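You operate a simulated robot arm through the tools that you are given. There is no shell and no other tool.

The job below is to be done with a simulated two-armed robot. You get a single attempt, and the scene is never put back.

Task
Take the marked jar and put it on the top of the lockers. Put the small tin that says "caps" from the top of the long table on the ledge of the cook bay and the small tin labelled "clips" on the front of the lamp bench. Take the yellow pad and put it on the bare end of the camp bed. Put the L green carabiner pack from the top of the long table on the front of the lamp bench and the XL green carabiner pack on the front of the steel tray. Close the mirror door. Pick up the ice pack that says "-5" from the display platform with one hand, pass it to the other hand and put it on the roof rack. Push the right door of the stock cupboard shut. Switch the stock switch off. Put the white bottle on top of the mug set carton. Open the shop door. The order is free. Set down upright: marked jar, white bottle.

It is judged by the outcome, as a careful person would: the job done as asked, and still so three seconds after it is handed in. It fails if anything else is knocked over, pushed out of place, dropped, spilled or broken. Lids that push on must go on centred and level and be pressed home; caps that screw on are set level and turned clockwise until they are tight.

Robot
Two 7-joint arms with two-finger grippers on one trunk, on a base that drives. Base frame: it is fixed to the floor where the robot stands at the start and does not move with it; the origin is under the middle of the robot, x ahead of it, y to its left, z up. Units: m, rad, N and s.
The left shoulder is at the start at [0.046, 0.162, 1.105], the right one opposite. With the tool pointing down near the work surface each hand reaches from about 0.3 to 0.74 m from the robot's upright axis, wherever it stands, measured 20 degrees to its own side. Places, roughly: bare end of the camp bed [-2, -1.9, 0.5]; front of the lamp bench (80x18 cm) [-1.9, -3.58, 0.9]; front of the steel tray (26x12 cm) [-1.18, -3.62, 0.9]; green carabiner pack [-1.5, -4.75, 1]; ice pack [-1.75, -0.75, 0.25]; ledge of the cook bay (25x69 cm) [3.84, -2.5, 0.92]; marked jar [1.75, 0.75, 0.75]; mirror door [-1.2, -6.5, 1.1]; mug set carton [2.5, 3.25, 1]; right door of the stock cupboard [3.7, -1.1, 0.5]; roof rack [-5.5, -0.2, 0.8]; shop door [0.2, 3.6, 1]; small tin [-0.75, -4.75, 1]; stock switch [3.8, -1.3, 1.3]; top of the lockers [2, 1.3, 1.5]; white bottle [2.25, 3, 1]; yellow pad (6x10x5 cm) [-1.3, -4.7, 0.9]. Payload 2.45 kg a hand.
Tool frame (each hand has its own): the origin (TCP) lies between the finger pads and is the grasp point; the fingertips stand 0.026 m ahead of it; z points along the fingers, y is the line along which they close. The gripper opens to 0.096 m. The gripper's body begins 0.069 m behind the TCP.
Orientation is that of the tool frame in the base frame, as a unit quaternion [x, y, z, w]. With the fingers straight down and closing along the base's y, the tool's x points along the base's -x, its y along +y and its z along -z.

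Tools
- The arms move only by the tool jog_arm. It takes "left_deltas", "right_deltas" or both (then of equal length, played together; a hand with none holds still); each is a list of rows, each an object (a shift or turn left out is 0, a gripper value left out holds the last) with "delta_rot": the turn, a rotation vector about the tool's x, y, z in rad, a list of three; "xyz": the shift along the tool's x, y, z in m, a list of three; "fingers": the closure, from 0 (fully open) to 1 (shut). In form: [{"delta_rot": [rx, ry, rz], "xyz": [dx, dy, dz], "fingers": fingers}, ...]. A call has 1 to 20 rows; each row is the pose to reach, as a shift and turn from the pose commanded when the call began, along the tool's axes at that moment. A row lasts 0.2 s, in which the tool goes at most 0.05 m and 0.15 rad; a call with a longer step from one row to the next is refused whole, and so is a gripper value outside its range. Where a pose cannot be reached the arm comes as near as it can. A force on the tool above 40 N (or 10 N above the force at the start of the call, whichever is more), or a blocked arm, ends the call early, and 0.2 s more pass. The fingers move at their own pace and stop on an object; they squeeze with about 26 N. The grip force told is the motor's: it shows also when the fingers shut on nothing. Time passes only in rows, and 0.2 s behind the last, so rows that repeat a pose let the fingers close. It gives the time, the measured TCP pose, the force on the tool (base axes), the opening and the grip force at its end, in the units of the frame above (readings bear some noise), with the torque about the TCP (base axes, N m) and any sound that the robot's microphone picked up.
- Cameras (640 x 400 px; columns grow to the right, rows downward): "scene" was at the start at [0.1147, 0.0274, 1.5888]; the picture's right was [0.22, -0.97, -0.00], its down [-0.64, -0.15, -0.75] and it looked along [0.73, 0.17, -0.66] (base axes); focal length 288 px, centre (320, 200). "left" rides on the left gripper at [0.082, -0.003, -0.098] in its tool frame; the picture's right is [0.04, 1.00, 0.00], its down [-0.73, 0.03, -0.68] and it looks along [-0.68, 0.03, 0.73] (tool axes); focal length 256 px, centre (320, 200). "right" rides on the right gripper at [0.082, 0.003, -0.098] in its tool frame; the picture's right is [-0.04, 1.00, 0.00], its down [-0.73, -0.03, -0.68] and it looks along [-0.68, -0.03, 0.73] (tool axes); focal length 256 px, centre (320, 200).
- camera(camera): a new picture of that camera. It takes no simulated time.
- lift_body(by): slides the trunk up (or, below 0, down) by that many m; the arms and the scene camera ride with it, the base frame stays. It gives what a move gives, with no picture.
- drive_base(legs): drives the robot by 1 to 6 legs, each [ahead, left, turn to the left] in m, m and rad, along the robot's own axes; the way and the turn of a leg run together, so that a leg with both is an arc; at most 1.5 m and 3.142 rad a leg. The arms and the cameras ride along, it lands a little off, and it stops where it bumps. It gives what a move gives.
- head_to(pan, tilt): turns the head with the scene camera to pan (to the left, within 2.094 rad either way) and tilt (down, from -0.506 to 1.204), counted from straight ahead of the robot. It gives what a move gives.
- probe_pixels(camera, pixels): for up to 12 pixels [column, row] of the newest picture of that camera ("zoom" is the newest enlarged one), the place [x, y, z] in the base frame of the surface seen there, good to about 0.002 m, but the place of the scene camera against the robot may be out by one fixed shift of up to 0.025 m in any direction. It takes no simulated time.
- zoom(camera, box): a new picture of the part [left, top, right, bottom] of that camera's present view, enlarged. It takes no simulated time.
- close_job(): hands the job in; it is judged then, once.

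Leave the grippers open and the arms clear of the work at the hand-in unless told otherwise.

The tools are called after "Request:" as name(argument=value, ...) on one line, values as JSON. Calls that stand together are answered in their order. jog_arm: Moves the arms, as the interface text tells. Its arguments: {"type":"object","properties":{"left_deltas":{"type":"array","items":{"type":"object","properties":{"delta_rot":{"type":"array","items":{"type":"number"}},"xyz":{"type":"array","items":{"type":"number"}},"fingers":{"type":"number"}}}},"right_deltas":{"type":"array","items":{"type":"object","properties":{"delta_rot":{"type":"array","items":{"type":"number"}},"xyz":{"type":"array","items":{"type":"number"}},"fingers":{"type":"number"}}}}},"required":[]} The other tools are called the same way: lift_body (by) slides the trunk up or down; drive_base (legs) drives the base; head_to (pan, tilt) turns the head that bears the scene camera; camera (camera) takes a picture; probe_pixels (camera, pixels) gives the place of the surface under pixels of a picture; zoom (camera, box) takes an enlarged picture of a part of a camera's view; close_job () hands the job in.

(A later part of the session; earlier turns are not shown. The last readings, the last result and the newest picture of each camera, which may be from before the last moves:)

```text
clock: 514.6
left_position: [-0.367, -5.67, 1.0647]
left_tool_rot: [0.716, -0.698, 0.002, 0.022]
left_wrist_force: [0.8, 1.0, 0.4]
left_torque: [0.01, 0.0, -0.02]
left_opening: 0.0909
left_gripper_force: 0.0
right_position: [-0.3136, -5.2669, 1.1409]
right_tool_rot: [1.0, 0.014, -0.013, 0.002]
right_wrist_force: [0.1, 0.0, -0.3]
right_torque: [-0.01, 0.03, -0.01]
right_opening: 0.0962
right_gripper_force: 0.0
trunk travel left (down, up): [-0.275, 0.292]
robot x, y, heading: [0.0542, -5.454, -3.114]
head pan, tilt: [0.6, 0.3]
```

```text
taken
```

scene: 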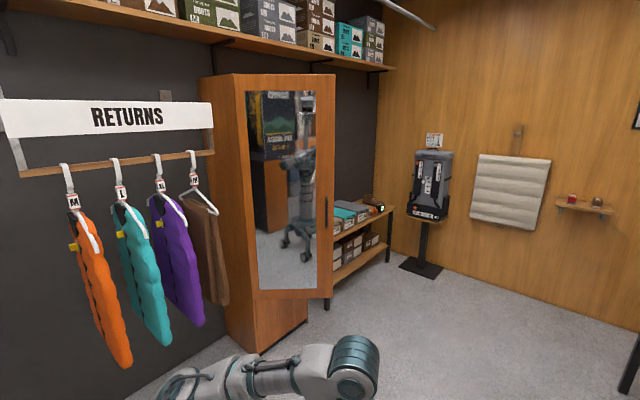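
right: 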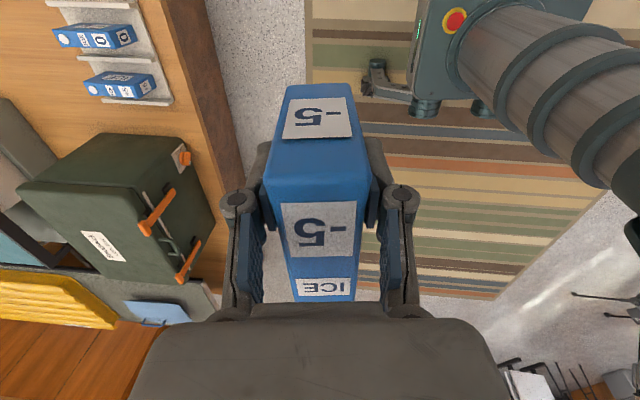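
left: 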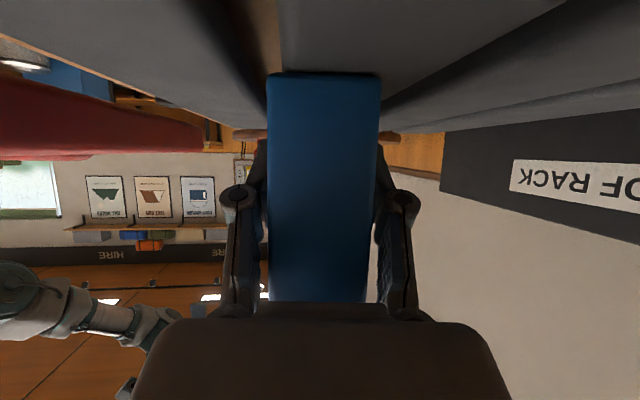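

The mirror door seems swung open at its right edge. I probe the door and cabinet body.

Request:
probe_pixels(camera="scene", pixels=[[241, 85], [331, 85], [328, 285], [250, 292], [262, 330], [303, 312], [210, 80], [225, 300], [326, 190], [332, 200], [280, 180]])

Request:
zoom(camera="scene", box=[190, 60, 350, 360])

```text
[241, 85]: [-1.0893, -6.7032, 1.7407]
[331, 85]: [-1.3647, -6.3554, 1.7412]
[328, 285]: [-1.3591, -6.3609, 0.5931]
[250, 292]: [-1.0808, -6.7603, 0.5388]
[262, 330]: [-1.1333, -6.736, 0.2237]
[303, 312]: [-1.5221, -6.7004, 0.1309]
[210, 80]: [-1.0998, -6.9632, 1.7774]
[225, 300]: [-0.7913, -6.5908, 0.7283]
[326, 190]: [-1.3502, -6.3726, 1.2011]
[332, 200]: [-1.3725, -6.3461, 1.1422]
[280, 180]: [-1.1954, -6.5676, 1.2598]
```

```text
1.33 times, centred on (270, 210) of scene
```

zoom: 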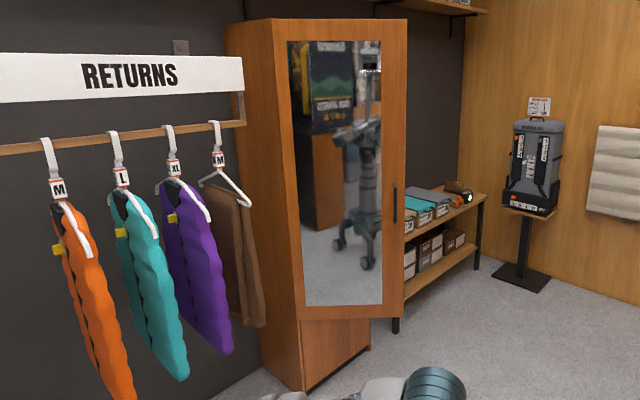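

The mirror door is ~51° open: hinge ≈(−1.08, −6.69), free edge ≈(−1.36, −6.34). I'll push it shut with the right hand, from in front. Drive ahead to x≈−1.2 and turn left to face −y.

Request:
drive_base(legs=[[1.25, 0, 0], [0, 0, 1.55]])

Request:
jog_arm(right_deltas=[{"xyz": [0, 0, -0.04], "fingers": 0.5}, {"xyz": [0, 0, -0.08], "fingers": 1.0}, {"xyz": [0, 0, -0.12]}, {"xyz": [0, 0, -0.16]}])

Request:
head_to(pan=-0.2, tilt=0.5)

Request:
camera(camera="scene")

```text
clock: 524.7
left_position: [-0.9907, -5.9274, 1.0637]
left_tool_rot: [1.0, 0.009, 0.018, 0.015]
left_wrist_force: [-0.3, 0.1, 0.1]
left_torque: [0.0, -0.03, -0.04]
left_opening: 0.091
left_gripper_force: 0.1
right_position: [-1.3927, -5.8697, 1.1405]
right_tool_rot: [0.701, 0.713, -0.009, 0.011]
right_wrist_force: [-0.3, -0.5, -0.4]
right_torque: [-0.01, 0.01, 0.03]
right_opening: 0.0961
right_gripper_force: 0.0
trunk travel left (down, up): [-0.275, 0.292]
robot x, y, heading: [-1.2008, -5.5014, -1.554]
head pan, tilt: [0.6, 0.3]
```

```text
clock: 525.7
left_position: [-0.9882, -5.9242, 1.0658]
left_tool_rot: [1.0, 0.009, 0.018, 0.016]
left_wrist_force: [0.3, 0.7, 0.6]
left_torque: [0.01, 0.04, 0.02]
left_opening: 0.0915
left_gripper_force: 0.2
right_position: [-1.3905, -5.8579, 1.299]
right_tool_rot: [0.701, 0.713, -0.01, 0.013]
right_wrist_force: [0.1, 0.1, 0.5]
right_torque: [-0.04, 0.0, -0.01]
right_opening: 0.0
right_gripper_force: 26.0
trunk travel left (down, up): [-0.275, 0.292]
robot x, y, heading: [-1.2021, -5.5028, -1.555]
head pan, tilt: [0.6, 0.3]
```

```text
clock: 526.9
left_position: [-0.9898, -5.9241, 1.0666]
left_tool_rot: [1.0, 0.009, 0.017, 0.015]
left_wrist_force: [-0.2, 0.1, -0.4]
left_torque: [-0.03, -0.01, 0.0]
left_opening: 0.0912
left_gripper_force: 0.0
right_position: [-1.3926, -5.8596, 1.2985]
right_tool_rot: [0.7, 0.714, -0.009, 0.012]
right_wrist_force: [0.3, 0.5, -0.2]
right_torque: [-0.01, 0.0, 0.01]
right_opening: 0.0
right_gripper_force: 26.1
trunk travel left (down, up): [-0.275, 0.292]
robot x, y, heading: [-1.1998, -5.5001, -1.549]
head pan, tilt: [-0.201, 0.499]
```

```text
taken
```

scene: 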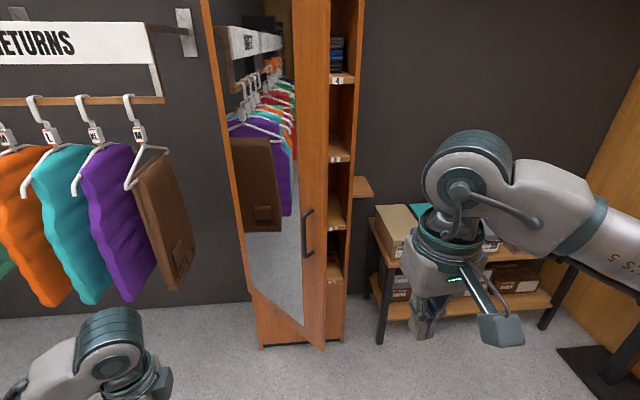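

Retract the left hand, shift the right hand 8 cm left so that it meets the door near its free edge, then drive ahead 0.4.

Request:
jog_arm(left_deltas=[{"xyz": [0, -0.04, 0]}, {"xyz": [0, -0.08, 0]}, {"xyz": [0, -0.12, 0]}], right_deltas=[{"xyz": [0, 0.03, 0]}, {"xyz": [0, 0.06, 0]}, {"xyz": [0, 0.08, 0]}])

Request:
drive_base(legs=[[0.42, 0, 0]])

Request:
camera(camera="right")

Request:
camera(camera="scene")

```text
clock: 527.6
left_position: [-0.9912, -5.8031, 1.063]
left_tool_rot: [1.0, 0.01, 0.018, 0.017]
left_wrist_force: [0.3, -0.3, 0.5]
left_torque: [-0.04, -0.01, 0.02]
left_opening: 0.0914
left_gripper_force: 0.1
right_position: [-1.3337, -5.8495, 1.2945]
right_tool_rot: [0.701, 0.713, -0.012, 0.015]
right_wrist_force: [0.0, 0.9, 0.5]
right_torque: [-0.02, 0.04, -0.01]
right_opening: 0.0
right_gripper_force: 25.6
right hand out of reach, approached as far as the arm can: row 2, 3
trunk travel left (down, up): [-0.275, 0.292]
robot x, y, heading: [-1.2007, -5.5007, -1.549]
head pan, tilt: [-0.201, 0.499]
```

```text
clock: 530.2
left_position: [-0.9856, -6.2288, 1.0628]
left_tool_rot: [1.0, 0.006, 0.018, 0.016]
left_wrist_force: [0.0, -0.8, -0.3]
left_torque: [0.04, -0.06, -0.02]
left_opening: 0.0913
left_gripper_force: 0.0
right_position: [-1.3287, -6.2751, 1.2927]
right_tool_rot: [0.702, 0.712, -0.01, 0.014]
right_wrist_force: [0.2, -0.5, 0.5]
right_torque: [0.0, 0.03, -0.02]
right_opening: 0.0
right_gripper_force: 25.7
trunk travel left (down, up): [-0.275, 0.292]
robot x, y, heading: [-1.1931, -5.9223, -1.551]
head pan, tilt: [-0.201, 0.499]
```

```text
taken
```

right: 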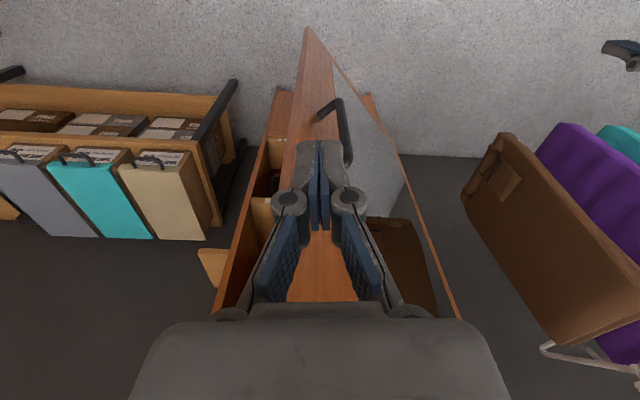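

```text
taken
```

scene: 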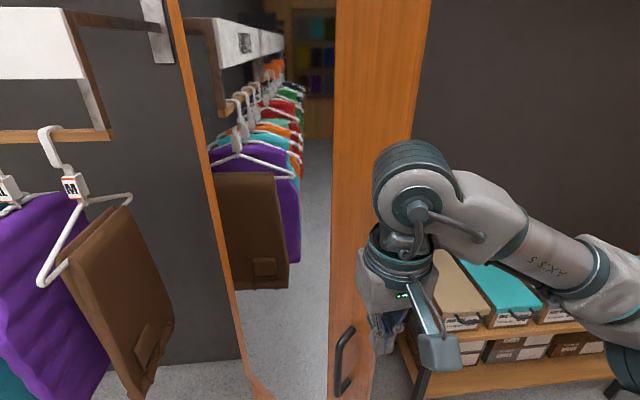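

The hand is just before the door near its free edge. Push forward (−y) with a slight −x drift.

Request:
jog_arm(right_deltas=[{"xyz": [-0.03, -0.005, 0]}, {"xyz": [-0.06, -0.01, 0]}, {"xyz": [-0.09, -0.018, 0]}, {"xyz": [-0.12, -0.028, 0]}, {"xyz": [-0.15, -0.038, 0]}, {"xyz": [-0.18, -0.05, 0]}, {"xyz": [-0.21, -0.062, 0]}])

Request:
camera(camera="right")

```text
clock: 531.8
left_position: [-0.9876, -6.227, 1.064]
left_tool_rot: [1.0, 0.007, 0.017, 0.017]
left_wrist_force: [-0.7, 0.2, -0.1]
left_torque: [0.01, -0.01, 0.0]
left_opening: 0.0912
left_gripper_force: 0.1
right_position: [-1.4238, -6.4264, 1.2598]
right_tool_rot: [0.702, 0.712, -0.01, 0.015]
right_wrist_force: [0.1, -0.1, -0.1]
right_torque: [0.03, -0.01, 0.02]
right_opening: 0.0
right_gripper_force: 26.1
right hand out of reach, approached as far as the arm can: row 1, 2, 3, 4, 5, 6, 7
trunk travel left (down, up): [-0.275, 0.292]
robot x, y, heading: [-1.1965, -5.923, -1.559]
head pan, tilt: [-0.201, 0.499]
```

```text
taken
```

right: 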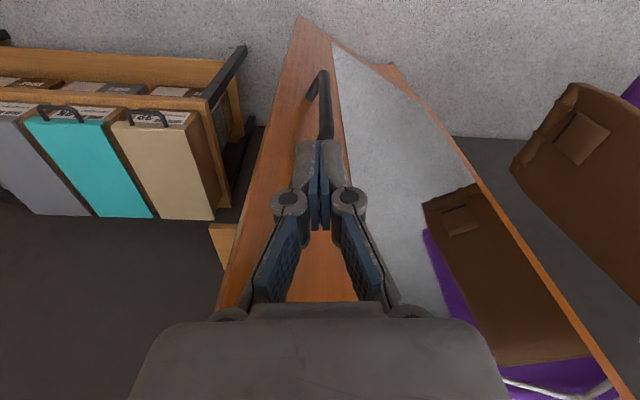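

Probe the door's current position.

Request:
probe_pixels(camera="right", pixels=[[300, 40], [290, 100], [255, 230], [340, 60], [470, 170], [560, 290], [400, 70], [230, 270]])

Request:
camera(camera="scene")

```text
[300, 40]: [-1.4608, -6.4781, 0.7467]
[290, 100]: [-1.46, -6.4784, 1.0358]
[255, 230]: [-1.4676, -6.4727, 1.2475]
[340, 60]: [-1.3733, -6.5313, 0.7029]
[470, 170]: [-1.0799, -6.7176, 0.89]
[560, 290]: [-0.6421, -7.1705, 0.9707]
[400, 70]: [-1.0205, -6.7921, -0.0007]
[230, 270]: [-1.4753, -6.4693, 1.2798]
```

```text
taken
```

scene: 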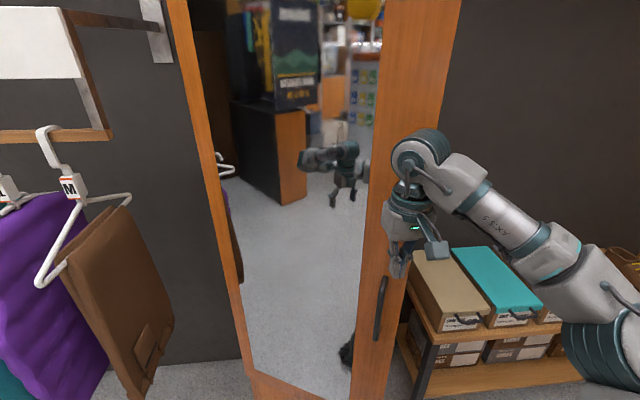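

The door moved to ~30°. Before driving ahead I check the hanging jacket's place relative to the left hand.

Request:
probe_pixels(camera="scene", pixels=[[150, 330], [165, 300], [110, 250], [125, 198], [50, 240], [230, 300]])

Request:
camera(camera="left")

```text
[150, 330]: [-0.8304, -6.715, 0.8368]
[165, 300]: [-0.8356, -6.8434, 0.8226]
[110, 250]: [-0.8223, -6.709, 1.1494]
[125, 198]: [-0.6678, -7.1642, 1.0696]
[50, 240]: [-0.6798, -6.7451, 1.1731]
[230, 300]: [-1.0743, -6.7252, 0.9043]
```

```text
taken
```

left: 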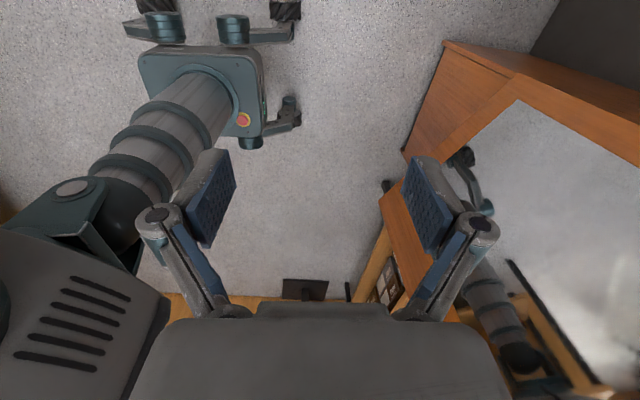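

Clear. Retract the left hand 8 cm more and push on by driving ahead 0.18.

Request:
jog_arm(left_deltas=[{"xyz": [0, -0.03, 0]}, {"xyz": [0, -0.06, 0]}, {"xyz": [0, -0.08, 0]}])

Request:
drive_base(legs=[[0.17, 0, 0]])

Request:
camera(camera="right")

Request:
camera(camera="scene")

```text
clock: 532.6
left_position: [-0.991, -6.1613, 1.0746]
left_tool_rot: [1.0, 0.006, 0.017, 0.016]
left_wrist_force: [-0.2, 0.5, 0.3]
left_torque: [-0.02, -0.03, 0.02]
left_opening: 0.0911
left_gripper_force: 0.0
left hand out of reach, approached as far as the arm can: row 2, 3
right_position: [-1.4225, -6.4257, 1.2604]
right_tool_rot: [0.702, 0.711, -0.011, 0.016]
right_wrist_force: [0.1, 0.0, 0.0]
right_torque: [0.06, -0.01, -0.01]
right_opening: 0.0
right_gripper_force: 26.1
trunk travel left (down, up): [-0.275, 0.292]
robot x, y, heading: [-1.195, -5.9223, -1.559]
head pan, tilt: [-0.201, 0.499]
```

```text
clock: 534.1
left_position: [-0.9888, -6.3357, 1.0735]
left_tool_rot: [1.0, 0.006, 0.018, 0.017]
left_wrist_force: [0.5, 0.3, 0.3]
left_torque: [-0.01, -0.02, 0.02]
left_opening: 0.0911
left_gripper_force: 0.0
right_position: [-1.4183, -6.6, 1.261]
right_tool_rot: [0.702, 0.712, -0.011, 0.016]
right_wrist_force: [0.4, 0.2, 0.3]
right_torque: [0.01, -0.04, -0.02]
right_opening: 0.0001
right_gripper_force: 26.3
trunk travel left (down, up): [-0.275, 0.292]
robot x, y, heading: [-1.1886, -6.0997, -1.554]
head pan, tilt: [-0.201, 0.499]
```

```text
taken
```

right: 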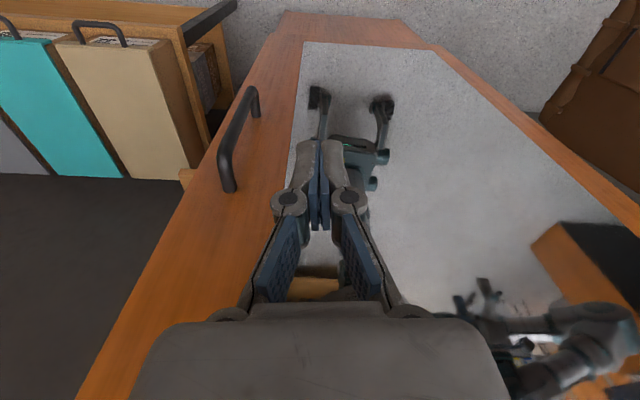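

```text
taken
```

scene: 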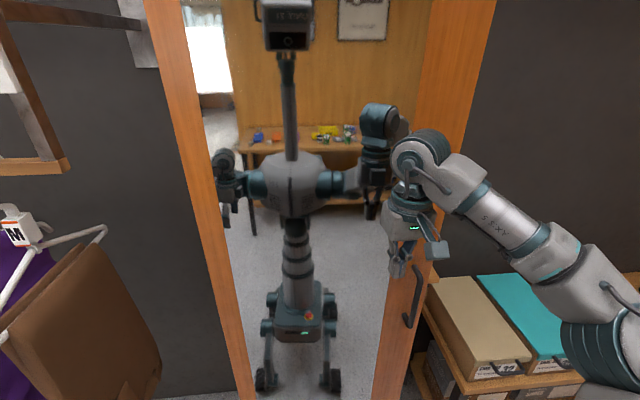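

Nearly shut. Probe the remaining gap.

Request:
probe_pixels(camera="right", pixels=[[270, 60], [215, 200], [130, 330], [400, 30], [560, 160], [185, 178]])

Request:
drive_base(legs=[[0.04, 0, 0]])

Request:
camera(camera="right")

Request:
probe_pixels(camera="right", pixels=[[270, 60], [215, 200], [130, 330], [400, 30], [560, 160], [185, 178]])

```text
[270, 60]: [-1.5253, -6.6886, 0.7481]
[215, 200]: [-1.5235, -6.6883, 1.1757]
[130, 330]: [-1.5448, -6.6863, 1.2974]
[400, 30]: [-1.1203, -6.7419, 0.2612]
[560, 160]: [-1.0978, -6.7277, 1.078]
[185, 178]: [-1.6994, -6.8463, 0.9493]
```

```text
clock: 535.0
left_position: [-0.9878, -6.3693, 1.0768]
left_tool_rot: [1.0, 0.006, 0.017, 0.019]
left_wrist_force: [0.8, 0.2, 0.1]
left_torque: [0.0, -0.01, 0.01]
left_opening: 0.0909
left_gripper_force: 0.1
right_position: [-1.4188, -6.6329, 1.2645]
right_tool_rot: [0.702, 0.712, -0.012, 0.019]
right_wrist_force: [-0.1, 0.5, 0.9]
right_torque: [-0.01, -0.03, 0.02]
right_opening: 0.0
right_gripper_force: 26.1
trunk travel left (down, up): [-0.275, 0.292]
robot x, y, heading: [-1.1913, -6.1372, -1.557]
head pan, tilt: [-0.201, 0.499]
```

```text
taken
```

right: 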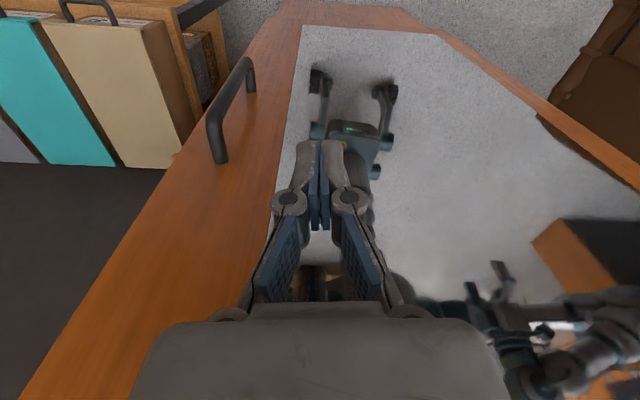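

```text
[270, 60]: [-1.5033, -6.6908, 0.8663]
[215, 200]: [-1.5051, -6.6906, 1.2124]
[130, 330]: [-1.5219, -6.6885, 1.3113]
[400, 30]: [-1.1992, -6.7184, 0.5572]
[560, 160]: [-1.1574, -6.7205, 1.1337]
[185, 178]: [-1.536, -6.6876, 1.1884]
```

The door plane now parallels the wall slope, so it appears shut. I press lightly to make sure it's fully closed.

Request:
drive_base(legs=[[0.05, 0, 0]])

Request:
camera(camera="right")

Request:
probe_pixels(camera="right", pixels=[[255, 60], [185, 200], [110, 300], [400, 30], [560, 160]])

```text
clock: 535.9
left_position: [-0.9875, -6.3967, 1.0768]
left_tool_rot: [1.0, 0.006, 0.018, 0.021]
left_wrist_force: [0.4, 0.2, -0.1]
left_torque: [-0.03, -0.01, 0.0]
left_opening: 0.0911
left_gripper_force: 0.0
right_position: [-1.4192, -6.6538, 1.269]
right_tool_rot: [0.7, 0.714, -0.01, 0.013]
right_wrist_force: [1.2, 6.1, -1.0]
right_torque: [-0.46, 0.03, -0.07]
right_opening: 0.0
right_gripper_force: 25.9
trunk travel left (down, up): [-0.275, 0.292]
robot x, y, heading: [-1.1923, -6.1615, -1.562]
head pan, tilt: [-0.201, 0.499]
stopped in leg 1: the force on the tool passed its limit at 121 N (the readings are from after the stop); the commanded pose is now the measured one
```

```text
taken
```

right: 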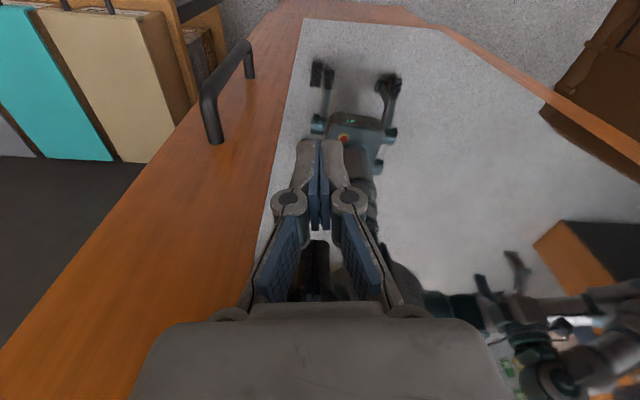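

```text
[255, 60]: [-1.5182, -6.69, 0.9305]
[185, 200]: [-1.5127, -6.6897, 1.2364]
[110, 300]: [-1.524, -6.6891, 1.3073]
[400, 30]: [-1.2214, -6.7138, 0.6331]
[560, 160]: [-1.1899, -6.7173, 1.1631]
```

The mirror door is firmly shut. Back off, open the right hand, lower it, and turn around to face the long table.

Request:
drive_base(legs=[[-0.55, 0, 0]])

Request:
jog_arm(right_deltas=[{"xyz": [0, 0, 0.03], "fingers": 0.5}, {"xyz": [0, 0, 0.06], "fingers": 0}, {"xyz": [0, 0, 0.08]}])

Request:
drive_base(legs=[[0, 0, 1.571], [0, 0, 1.571]])

Request:
head_to(pan=0.0, tilt=0.6)

Request:
camera(camera="scene")

```text
clock: 539.1
left_position: [-0.9957, -5.8454, 1.0763]
left_tool_rot: [1.0, 0.016, 0.017, 0.02]
left_wrist_force: [0.3, 0.5, -1.2]
left_torque: [0.0, -0.02, 0.0]
left_opening: 0.0916
left_gripper_force: 0.1
right_position: [-1.4223, -6.1104, 1.2669]
right_tool_rot: [0.694, 0.72, -0.011, 0.012]
right_wrist_force: [-0.1, 0.4, 0.5]
right_torque: [0.01, -0.01, 0.01]
right_opening: 0.0
right_gripper_force: 25.6
trunk travel left (down, up): [-0.275, 0.292]
robot x, y, heading: [-1.2005, -5.6189, -1.54]
head pan, tilt: [-0.201, 0.499]
```

```text
clock: 539.9
left_position: [-0.9964, -5.8413, 1.0766]
left_tool_rot: [0.999, 0.017, 0.018, 0.021]
left_wrist_force: [0.5, 0.1, -0.2]
left_torque: [0.0, 0.01, -0.02]
left_opening: 0.0914
left_gripper_force: 0.2
right_position: [-1.4235, -6.1094, 1.1889]
right_tool_rot: [0.694, 0.719, -0.009, 0.014]
right_wrist_force: [-1.0, 0.1, -1.4]
right_torque: [0.0, -0.01, 0.07]
right_opening: 0.0959
right_gripper_force: 0.1
trunk travel left (down, up): [-0.275, 0.292]
robot x, y, heading: [-1.2009, -5.6157, -1.533]
head pan, tilt: [-0.201, 0.499]
```

```text
clock: 548.0
left_position: [-1.4184, -5.3987, 1.0783]
left_tool_rot: [-0.033, 0.999, 0.021, -0.018]
left_wrist_force: [0.2, 0.5, -0.1]
left_torque: [-0.03, -0.03, -0.01]
left_opening: 0.0911
left_gripper_force: 0.1
right_position: [-1.0006, -5.1189, 1.1902]
right_tool_rot: [0.732, -0.681, -0.014, -0.011]
right_wrist_force: [-0.1, -0.1, 0.3]
right_torque: [0.01, -0.03, 0.03]
right_opening: 0.0962
right_gripper_force: 0.1
trunk travel left (down, up): [-0.275, 0.292]
robot x, y, heading: [-1.1999, -5.6174, 1.634]
head pan, tilt: [-0.201, 0.499]
```

```text
clock: 548.7
left_position: [-1.4178, -5.4028, 1.0776]
left_tool_rot: [-0.034, 0.999, 0.023, -0.018]
left_wrist_force: [-0.3, 0.2, -0.1]
left_torque: [0.04, -0.01, 0.0]
left_opening: 0.0913
left_gripper_force: 0.1
right_position: [-0.9997, -5.1203, 1.1923]
right_tool_rot: [0.732, -0.681, -0.014, -0.011]
right_wrist_force: [0.6, -0.6, 0.0]
right_torque: [-0.01, 0.03, 0.03]
right_opening: 0.0962
right_gripper_force: 0.1
trunk travel left (down, up): [-0.275, 0.292]
robot x, y, heading: [-1.2005, -5.6182, 1.643]
head pan, tilt: [0.0, 0.6]
```

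```text
taken
```

scene: 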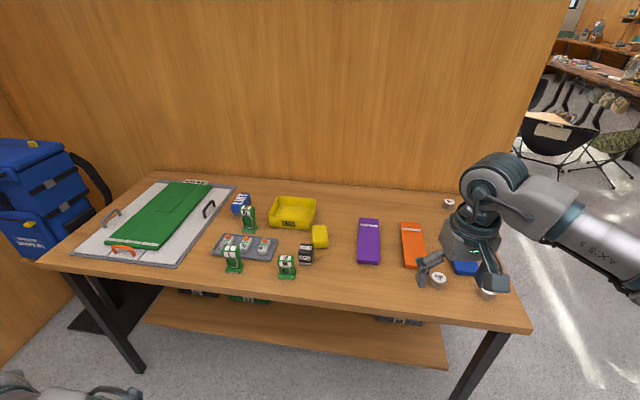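

The long table with its goods. Zoom on the green packs, pad and tins.

Request:
zoom(camera="scene", box=[200, 180, 340, 290])

Request:
zoom(camera="scene", box=[400, 180, 520, 310])

Request:
probe_pixels(camera="scene", pixels=[[249, 215], [233, 258], [287, 265], [320, 236], [438, 280], [448, 204], [488, 294], [306, 253], [241, 203], [280, 300], [280, 295], [440, 325]])

```text
3.64 times, centred on (270, 235) of scene
```

zoom: 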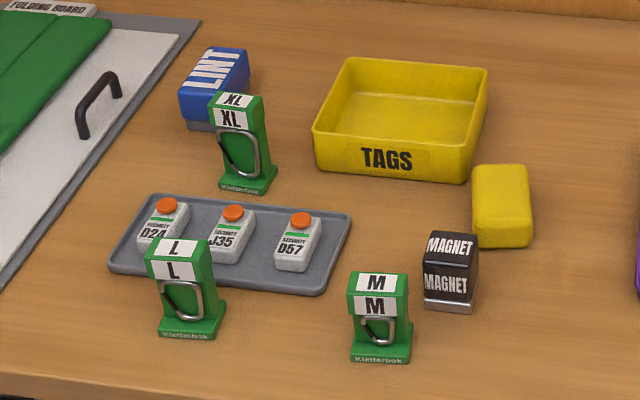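

```text
3.08 times, centred on (460, 245) of scene
```

zoom: 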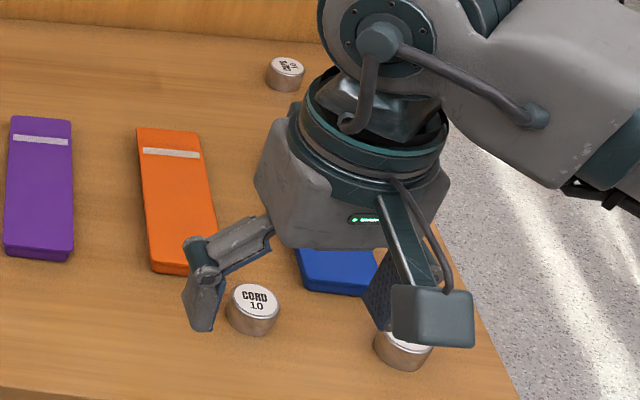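

```text
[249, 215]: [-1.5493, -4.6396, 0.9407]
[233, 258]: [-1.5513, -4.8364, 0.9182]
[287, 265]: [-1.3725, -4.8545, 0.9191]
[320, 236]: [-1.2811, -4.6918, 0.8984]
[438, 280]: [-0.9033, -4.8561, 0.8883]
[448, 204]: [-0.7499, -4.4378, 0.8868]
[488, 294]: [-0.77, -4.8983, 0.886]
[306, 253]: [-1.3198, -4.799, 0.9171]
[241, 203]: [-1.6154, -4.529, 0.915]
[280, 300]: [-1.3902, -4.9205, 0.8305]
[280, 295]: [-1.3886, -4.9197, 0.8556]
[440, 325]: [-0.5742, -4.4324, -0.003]
```

Packs: L at (−1.55, −4.84), M (−1.37, −4.855), XL (−1.55, −4.64). Tins: "CORD" at (438,280), others at (488,294) and (448,204). Look with the right camera to read them.

Request:
camera(camera="right")

Request:
zoom(camera="scene", box=[430, 190, 470, 215])

Request:
zoom(camera="scene", box=[470, 275, 510, 305])

```text
taken
```

right: 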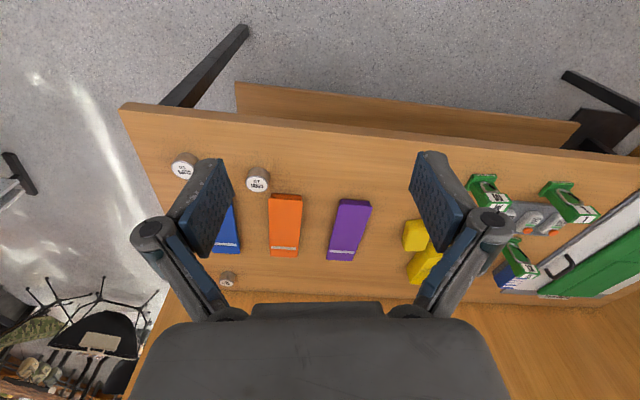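

```text
16.00 times, centred on (450, 202) of scene
```

zoom: 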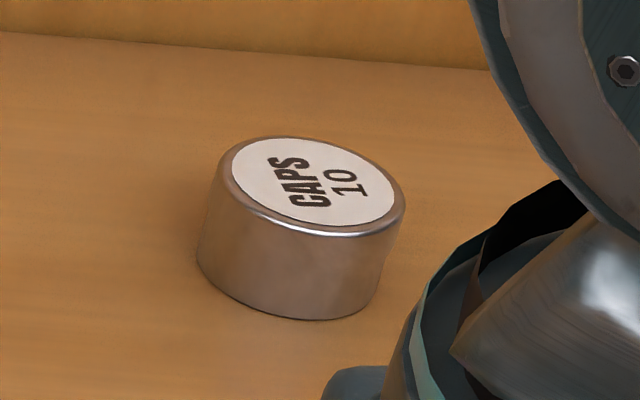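

```text
13.33 times, centred on (490, 290) of scene
```

zoom: 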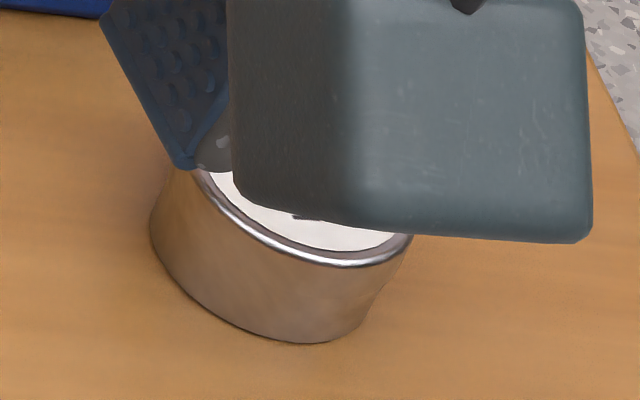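

The back tin reads "CAPS 10". Check the front-right one in the right camera.

Request:
zoom(camera="right", box=[160, 145, 210, 185])

Request:
zoom(camera="right", box=[400, 160, 620, 300])

Request:
probe_pixels(camera="right", pixels=[[184, 162], [258, 178], [227, 278], [413, 235], [425, 265], [488, 185], [573, 195], [516, 258]])

```text
10.00 times, centred on (185, 165) of right
```

zoom: 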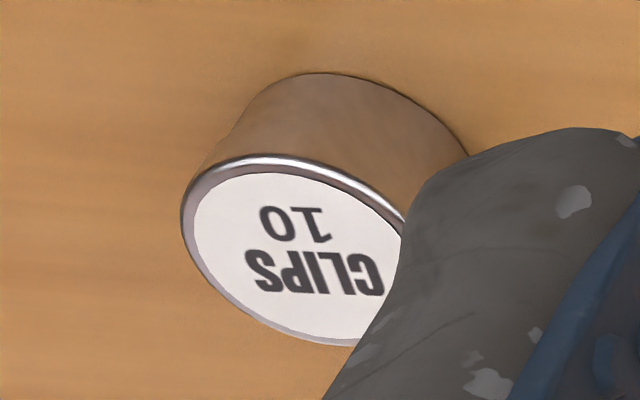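

```text
2.86 times, centred on (510, 230) of right
```

zoom: 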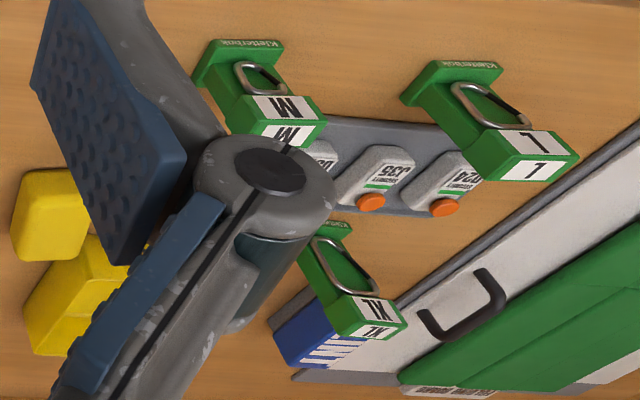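

```text
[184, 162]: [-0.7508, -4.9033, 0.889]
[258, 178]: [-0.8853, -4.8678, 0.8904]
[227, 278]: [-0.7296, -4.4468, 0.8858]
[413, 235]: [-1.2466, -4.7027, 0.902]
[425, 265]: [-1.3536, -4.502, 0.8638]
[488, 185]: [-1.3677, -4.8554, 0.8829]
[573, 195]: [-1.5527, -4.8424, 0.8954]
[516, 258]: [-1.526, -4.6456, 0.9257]
```

"CLIPS" at (−0.751, −4.903), "CAPS" at (−0.730, −4.447). First trip: L pack (left hand) and clips tin (right hand). Restore the left hand's yaw.

Request:
jog_arm(left_deltas=[{"xyz": [0, 0.01, -0.01], "delta_rot": [0, 0, -0.14], "fingers": 0}, {"xyz": [0, 0.02, -0.02], "delta_rot": [0, 0, -0.28]}, {"xyz": [0, 0.03, -0.03], "delta_rot": [0, 0, -0.42]}, {"xyz": [0, 0.04, -0.04], "delta_rot": [0, 0, -0.56]}, {"xyz": [0, 0.05, -0.05], "delta_rot": [0, 0, -0.7]}, {"xyz": [0, 0.06, -0.06], "delta_rot": [0, 0, -0.84]}, {"xyz": [0, 0.07, -0.06], "delta_rot": [0, 0, -0.98]}, {"xyz": [0, 0.08, -0.06], "delta_rot": [0, 0, -1.12]}, {"xyz": [0, 0.09, -0.06], "delta_rot": [0, 0, -1.26]}, {"xyz": [0, 0.1, -0.06], "delta_rot": [0, 0, -1.4]}, {"xyz": [0, 0.1, -0.06], "delta_rot": [0, 0, -1.5]}, {"xyz": [0, 0.1, -0.06], "delta_rot": [0, 0, -1.571]}])

Request:
drive_base(legs=[[0.2, 0.136, -0.07]])

Request:
camera(camera="left")

```text
clock: 551.3
left_position: [-1.4216, -5.3055, 1.1432]
left_tool_rot: [0.731, -0.682, -0.03, -0.004]
left_wrist_force: [0.2, 0.6, 0.5]
left_torque: [0.02, 0.0, 0.03]
left_opening: 0.0961
left_gripper_force: 0.0
right_position: [-1.0003, -5.1201, 1.1916]
right_tool_rot: [0.732, -0.681, -0.014, -0.012]
right_wrist_force: [-0.2, 0.6, -0.1]
right_torque: [-0.02, 0.0, 0.03]
right_opening: 0.0962
right_gripper_force: 0.0
trunk travel left (down, up): [-0.275, 0.292]
robot x, y, heading: [-1.2022, -5.6178, 1.636]
head pan, tilt: [0.0, 0.6]
```

```text
clock: 553.1
left_position: [-1.5424, -5.0934, 1.1435]
left_tool_rot: [-0.706, 0.708, 0.028, 0.005]
left_wrist_force: [0.2, 0.5, -0.3]
left_torque: [-0.01, -0.03, 0.01]
left_opening: 0.0963
left_gripper_force: 0.0
right_position: [-1.1092, -4.9379, 1.1916]
right_tool_rot: [0.708, -0.706, -0.015, -0.011]
right_wrist_force: [-0.8, -0.5, -0.7]
right_torque: [0.0, -0.01, 0.0]
right_opening: 0.0959
right_gripper_force: 0.2
trunk travel left (down, up): [-0.275, 0.292]
robot x, y, heading: [-1.3426, -5.4223, 1.568]
head pan, tilt: [0.0, 0.6]
```

```text
taken
```

left: 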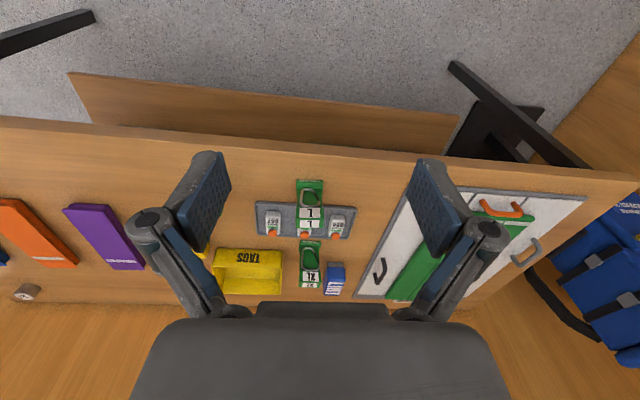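

L pack at (310,205) in the left view. Zoom and probe.

Request:
zoom(camera="left", box=[270, 170, 350, 300])

Request:
probe_pixels(camera="left", pixels=[[310, 184], [298, 184], [322, 184], [310, 213], [310, 225], [299, 220], [321, 220], [299, 205], [321, 205], [310, 198], [275, 205], [310, 280]])

```text
3.08 times, centred on (310, 235) of left
```

zoom: 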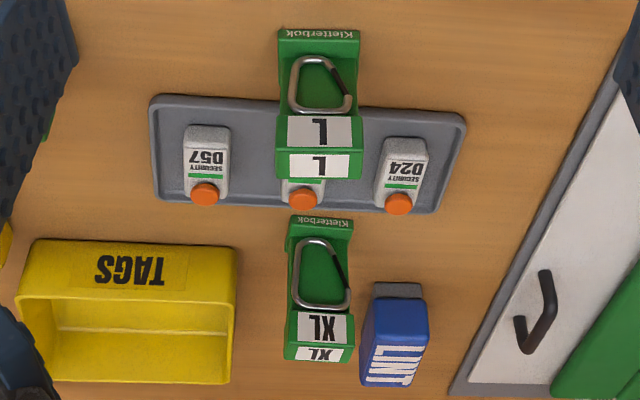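

```text
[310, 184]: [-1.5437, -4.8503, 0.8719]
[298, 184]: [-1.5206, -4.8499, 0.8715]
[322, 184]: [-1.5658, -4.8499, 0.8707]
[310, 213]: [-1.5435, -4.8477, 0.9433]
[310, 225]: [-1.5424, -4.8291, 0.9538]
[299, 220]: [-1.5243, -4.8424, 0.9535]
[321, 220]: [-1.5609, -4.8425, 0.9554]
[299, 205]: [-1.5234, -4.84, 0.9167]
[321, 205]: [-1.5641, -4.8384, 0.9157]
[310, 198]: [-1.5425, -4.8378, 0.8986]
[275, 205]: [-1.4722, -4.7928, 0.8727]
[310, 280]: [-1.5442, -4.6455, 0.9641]
```

L pack: x −1.5225…−1.565, y ≈ −4.848…−4.825, top z 0.954. Move the left hand above it and level it.

Request:
jog_arm(left_deltas=[{"xyz": [-0.04, -0.001, 0.01], "delta_rot": [0.016, 0.023, 0]}, {"xyz": [-0.08, -0.002, 0.02], "delta_rot": [0.0325, 0.0467, 0]}, {"xyz": [-0.12, -0.004, 0.03], "delta_rot": [0.0325, 0.0467, 0]}, {"xyz": [-0.16, -0.005, 0.045], "delta_rot": [0.0325, 0.0467, 0]}, {"xyz": [-0.2, -0.006, 0.065], "delta_rot": [0.0325, 0.0467, 0]}, {"xyz": [-0.24, -0.0065, 0.09], "delta_rot": [0.0325, 0.0467, 0]}, {"xyz": [-0.245, -0.0065, 0.11], "delta_rot": [0.0325, 0.0467, 0]}])

Request:
camera(camera="left")

```text
clock: 554.7
left_position: [-1.5401, -4.8446, 1.0453]
left_tool_rot: [-0.707, 0.708, 0.002, 0.0]
left_wrist_force: [-1.2, -0.2, -0.5]
left_torque: [0.0, -0.03, 0.02]
left_opening: 0.0959
left_gripper_force: 0.0
right_position: [-1.1084, -4.9417, 1.1926]
right_tool_rot: [-0.707, 0.707, 0.016, 0.013]
right_wrist_force: [-0.5, -0.4, 0.0]
right_torque: [0.0, -0.01, 0.01]
right_opening: 0.0964
right_gripper_force: 0.0
trunk travel left (down, up): [-0.275, 0.292]
robot x, y, heading: [-1.3481, -5.4185, 1.566]
head pan, tilt: [0.0, 0.6]
```

```text
taken
```

left: 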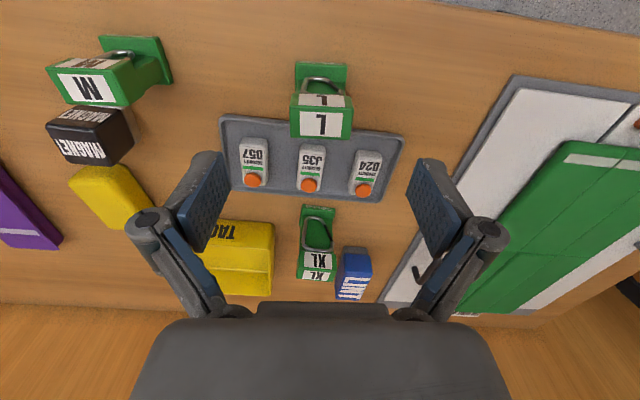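

Centred. Descend 12 cm and close on the pack's body.

Request:
jog_arm(left_deltas=[{"xyz": [-0.004, 0.003, 0.04]}, {"xyz": [-0.006, 0.003, 0.08]}, {"xyz": [-0.006, 0.003, 0.11]}, {"xyz": [-0.006, 0.003, 0.12]}, {"xyz": [-0.006, 0.003, 0.12], "fingers": 0.4}, {"xyz": [-0.006, 0.003, 0.12], "fingers": 0.7}, {"xyz": [-0.006, 0.003, 0.12], "fingers": 0.9}, {"xyz": [-0.006, 0.003, 0.12], "fingers": 0.9}])

Request:
camera(camera="left")

```text
clock: 556.5
left_position: [-1.543, -4.8401, 0.9268]
left_tool_rot: [-0.706, 0.708, 0.003, -0.001]
left_wrist_force: [0.3, -0.8, 0.8]
left_torque: [-0.02, -0.1, -0.02]
left_opening: 0.0495
left_gripper_force: 26.4
right_position: [-1.108, -4.9414, 1.1933]
right_tool_rot: [0.707, -0.707, -0.015, -0.012]
right_wrist_force: [-0.2, 0.7, -0.1]
right_torque: [-0.01, 0.02, 0.01]
right_opening: 0.0961
right_gripper_force: 0.0
trunk travel left (down, up): [-0.275, 0.292]
robot x, y, heading: [-1.3499, -5.4178, 1.571]
head pan, tilt: [0.0, 0.6]
```

```text
taken
```

left: 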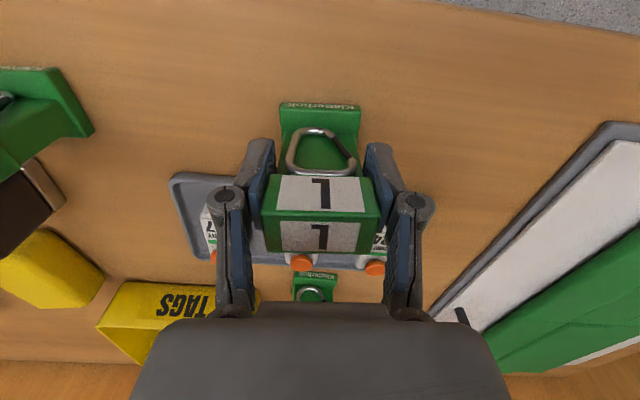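

L pack gripped. Lift straight up 0.2 m.

Request:
jog_arm(left_deltas=[{"xyz": [0, 0, -0.02]}, {"xyz": [0, 0, -0.05]}, {"xyz": [0, 0, -0.09]}, {"xyz": [0, 0, -0.13]}, {"xyz": [0, 0, -0.17]}, {"xyz": [0.02, 0, -0.2]}, {"xyz": [0.06, 0, -0.2]}, {"xyz": [0.1, 0, -0.2]}])

Request:
camera(camera="left")

Request:
drive_base(legs=[[-0.05, -0.38, 0]])

Request:
camera(camera="right")

```text
clock: 558.3
left_position: [-1.5418, -4.9412, 1.1251]
left_tool_rot: [-0.707, 0.707, 0.002, 0.0]
left_wrist_force: [-0.9, 0.3, -2.8]
left_torque: [0.02, -0.01, 0.03]
left_opening: 0.0494
left_gripper_force: 25.4
right_position: [-1.1089, -4.9416, 1.1928]
right_tool_rot: [0.708, -0.706, -0.016, -0.011]
right_wrist_force: [0.0, -0.6, 0.1]
right_torque: [0.01, -0.01, -0.02]
right_opening: 0.0959
right_gripper_force: 0.0
trunk travel left (down, up): [-0.275, 0.292]
robot x, y, heading: [-1.3454, -5.4186, 1.568]
head pan, tilt: [0.0, 0.6]
```

```text
taken
```

left: 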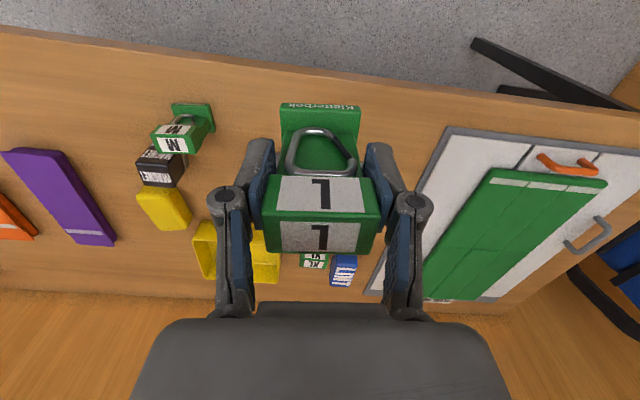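

```text
clock: 560.7
left_position: [-1.1622, -4.9891, 1.1233]
left_tool_rot: [-0.704, 0.71, 0.001, 0.002]
left_wrist_force: [-0.3, -0.7, -1.4]
left_torque: [-0.05, 0.01, 0.0]
left_opening: 0.0497
left_gripper_force: 25.9
right_position: [-0.7308, -4.9931, 1.1936]
right_tool_rot: [-0.705, 0.709, 0.014, 0.013]
right_wrist_force: [0.3, -0.3, -0.2]
right_torque: [-0.04, 0.01, 0.04]
right_opening: 0.096
right_gripper_force: 0.0
trunk travel left (down, up): [-0.275, 0.292]
robot x, y, heading: [-0.9681, -5.4717, 1.556]
head pan, tilt: [0.0, 0.6]
```

```text
taken
```

right: 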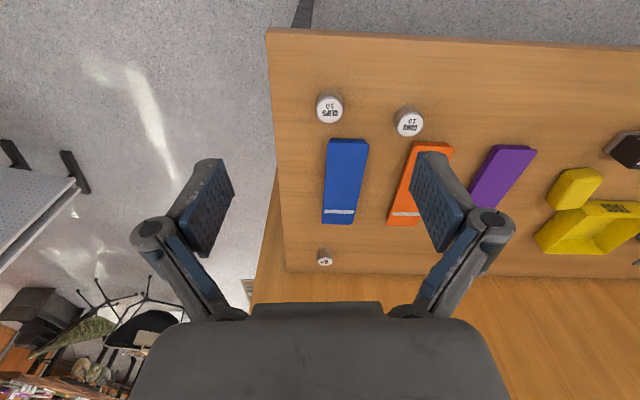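

Clips tin at (329,108). Probe it.

Request:
probe_pixels(camera="right", pixels=[[329, 104], [318, 106], [341, 106], [329, 96], [329, 118], [329, 121], [345, 140], [300, 108]])

Request:
zoom(camera="right", box=[299, 83, 359, 133])

```text
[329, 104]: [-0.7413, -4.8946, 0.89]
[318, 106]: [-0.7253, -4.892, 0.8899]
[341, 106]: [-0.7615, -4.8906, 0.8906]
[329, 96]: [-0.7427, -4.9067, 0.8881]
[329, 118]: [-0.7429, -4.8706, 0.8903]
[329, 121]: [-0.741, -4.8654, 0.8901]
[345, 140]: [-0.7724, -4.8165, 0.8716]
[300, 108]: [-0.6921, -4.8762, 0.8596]
```

```text
8.00 times, centred on (329, 108) of right
```

zoom: 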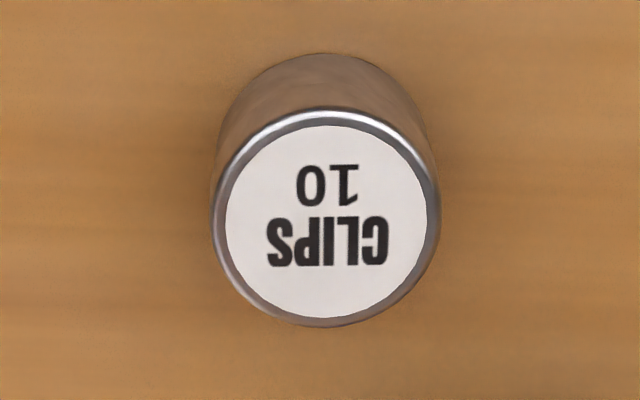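

Clips tin centre ≈ (−0.7425, −4.884), top z 0.890. Move the right hand above it.

Request:
jog_arm(right_deltas=[{"xyz": [-0.03, 0.004, 0.03], "delta_rot": [0, 0.038, 0]}, {"xyz": [-0.06, 0.008, 0.06], "delta_rot": [0, 0.038, 0]}, {"xyz": [-0.09, 0.012, 0.09], "delta_rot": [0, 0.038, 0]}, {"xyz": [-0.098, 0.012, 0.13], "delta_rot": [0, 0.038, 0]}, {"xyz": [-0.098, 0.012, 0.17], "delta_rot": [0, 0.038, 0]}, {"xyz": [-0.098, 0.012, 0.21], "delta_rot": [0, 0.038, 0]}, {"xyz": [-0.098, 0.012, 0.23], "delta_rot": [0, 0.038, 0]}])

Request:
camera(camera="right")

```text
clock: 562.3
left_position: [-1.1657, -4.9941, 1.1248]
left_tool_rot: [-0.705, 0.709, 0.002, 0.002]
left_wrist_force: [-1.3, 0.0, -1.7]
left_torque: [0.01, -0.04, -0.03]
left_opening: 0.0492
left_gripper_force: 25.6
right_position: [-0.7474, -4.8868, 0.9715]
right_tool_rot: [-0.706, 0.708, 0.001, 0.002]
right_wrist_force: [-0.5, -0.4, 0.4]
right_torque: [-0.04, -0.05, -0.03]
right_opening: 0.0962
right_gripper_force: 0.1
trunk travel left (down, up): [-0.275, 0.292]
robot x, y, heading: [-0.9679, -5.4715, 1.562]
head pan, tilt: [0.0, 0.6]
```

```text
taken
```

right: 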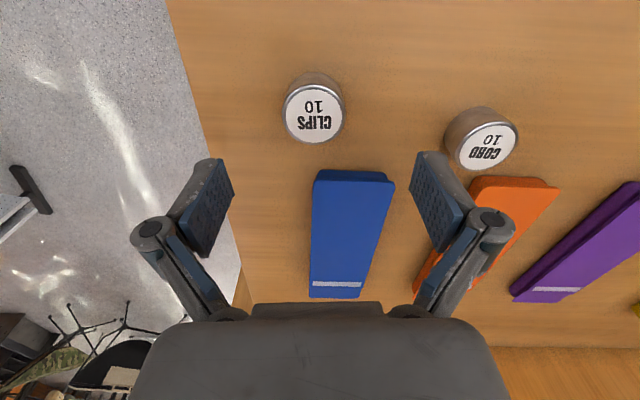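

Descend 8.4 cm and close on the tin.

Request:
jog_arm(right_deltas=[{"xyz": [-0.002, -0.004, 0.035]}, {"xyz": [-0.002, -0.005, 0.065]}, {"xyz": [-0.002, -0.005, 0.082]}, {"xyz": [-0.002, -0.005, 0.084], "fingers": 0.3}, {"xyz": [-0.002, -0.005, 0.084], "fingers": 0.6}, {"xyz": [-0.002, -0.005, 0.084], "fingers": 0.85}, {"xyz": [-0.002, -0.005, 0.084], "fingers": 0.85}])

Request:
camera(camera="right")

```text
clock: 563.9
left_position: [-1.1569, -4.9965, 1.1267]
left_tool_rot: [-0.704, 0.71, 0.005, 0.0]
left_wrist_force: [-0.7, -0.3, -0.7]
left_torque: [0.0, 0.01, -0.01]
left_opening: 0.0494
left_gripper_force: 25.7
right_position: [-0.7303, -4.8897, 0.8857]
right_tool_rot: [-0.704, 0.71, 0.004, 0.001]
right_wrist_force: [3.4, 0.0, 11.9]
right_torque: [-0.06, -0.15, -0.02]
right_opening: 0.0459
right_gripper_force: 25.8
trunk travel left (down, up): [-0.275, 0.292]
robot x, y, heading: [-0.9671, -5.4693, 1.567]
head pan, tilt: [0.0, 0.6]
```

```text
taken
```

right: 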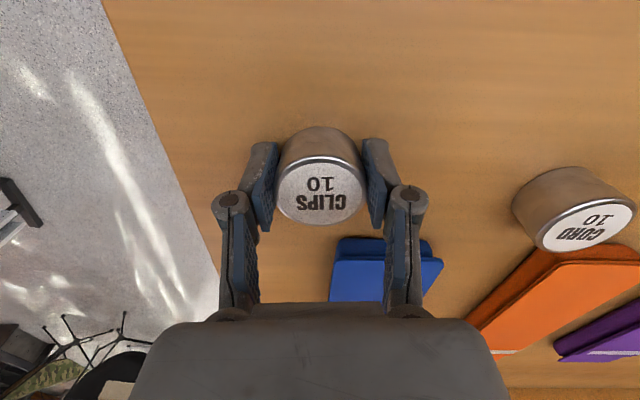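

Tin gripped. Lift 0.2 m and pull back.

Request:
jog_arm(right_deltas=[{"xyz": [0, 0, -0.02]}, {"xyz": [0, 0, -0.05]}, {"xyz": [0, 0, -0.09]}, {"xyz": [0, 0, -0.13]}, {"xyz": [0, 0, -0.17]}, {"xyz": [0.02, 0, -0.2]}, {"xyz": [0.06, 0, -0.22]}, {"xyz": [0.1, 0, -0.22]}])

Request:
camera(camera="right")

```text
clock: 565.7
left_position: [-1.1542, -4.995, 1.1274]
left_tool_rot: [-0.704, 0.71, 0.005, 0.0]
left_wrist_force: [-0.6, -0.1, -1.7]
left_torque: [-0.01, -0.04, -0.01]
left_opening: 0.0493
left_gripper_force: 26.1
right_position: [-0.7266, -4.9908, 1.1047]
right_tool_rot: [-0.705, 0.709, 0.005, -0.002]
right_wrist_force: [-0.1, -0.9, -0.8]
right_torque: [0.01, -0.03, -0.01]
right_opening: 0.0459
right_gripper_force: 26.2
trunk travel left (down, up): [-0.275, 0.292]
robot x, y, heading: [-0.9636, -5.4698, 1.559]
head pan, tilt: [0.0, 0.6]
```

```text
taken
```

right: 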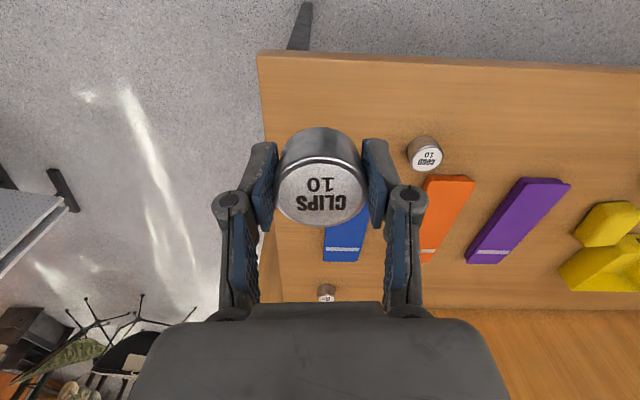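

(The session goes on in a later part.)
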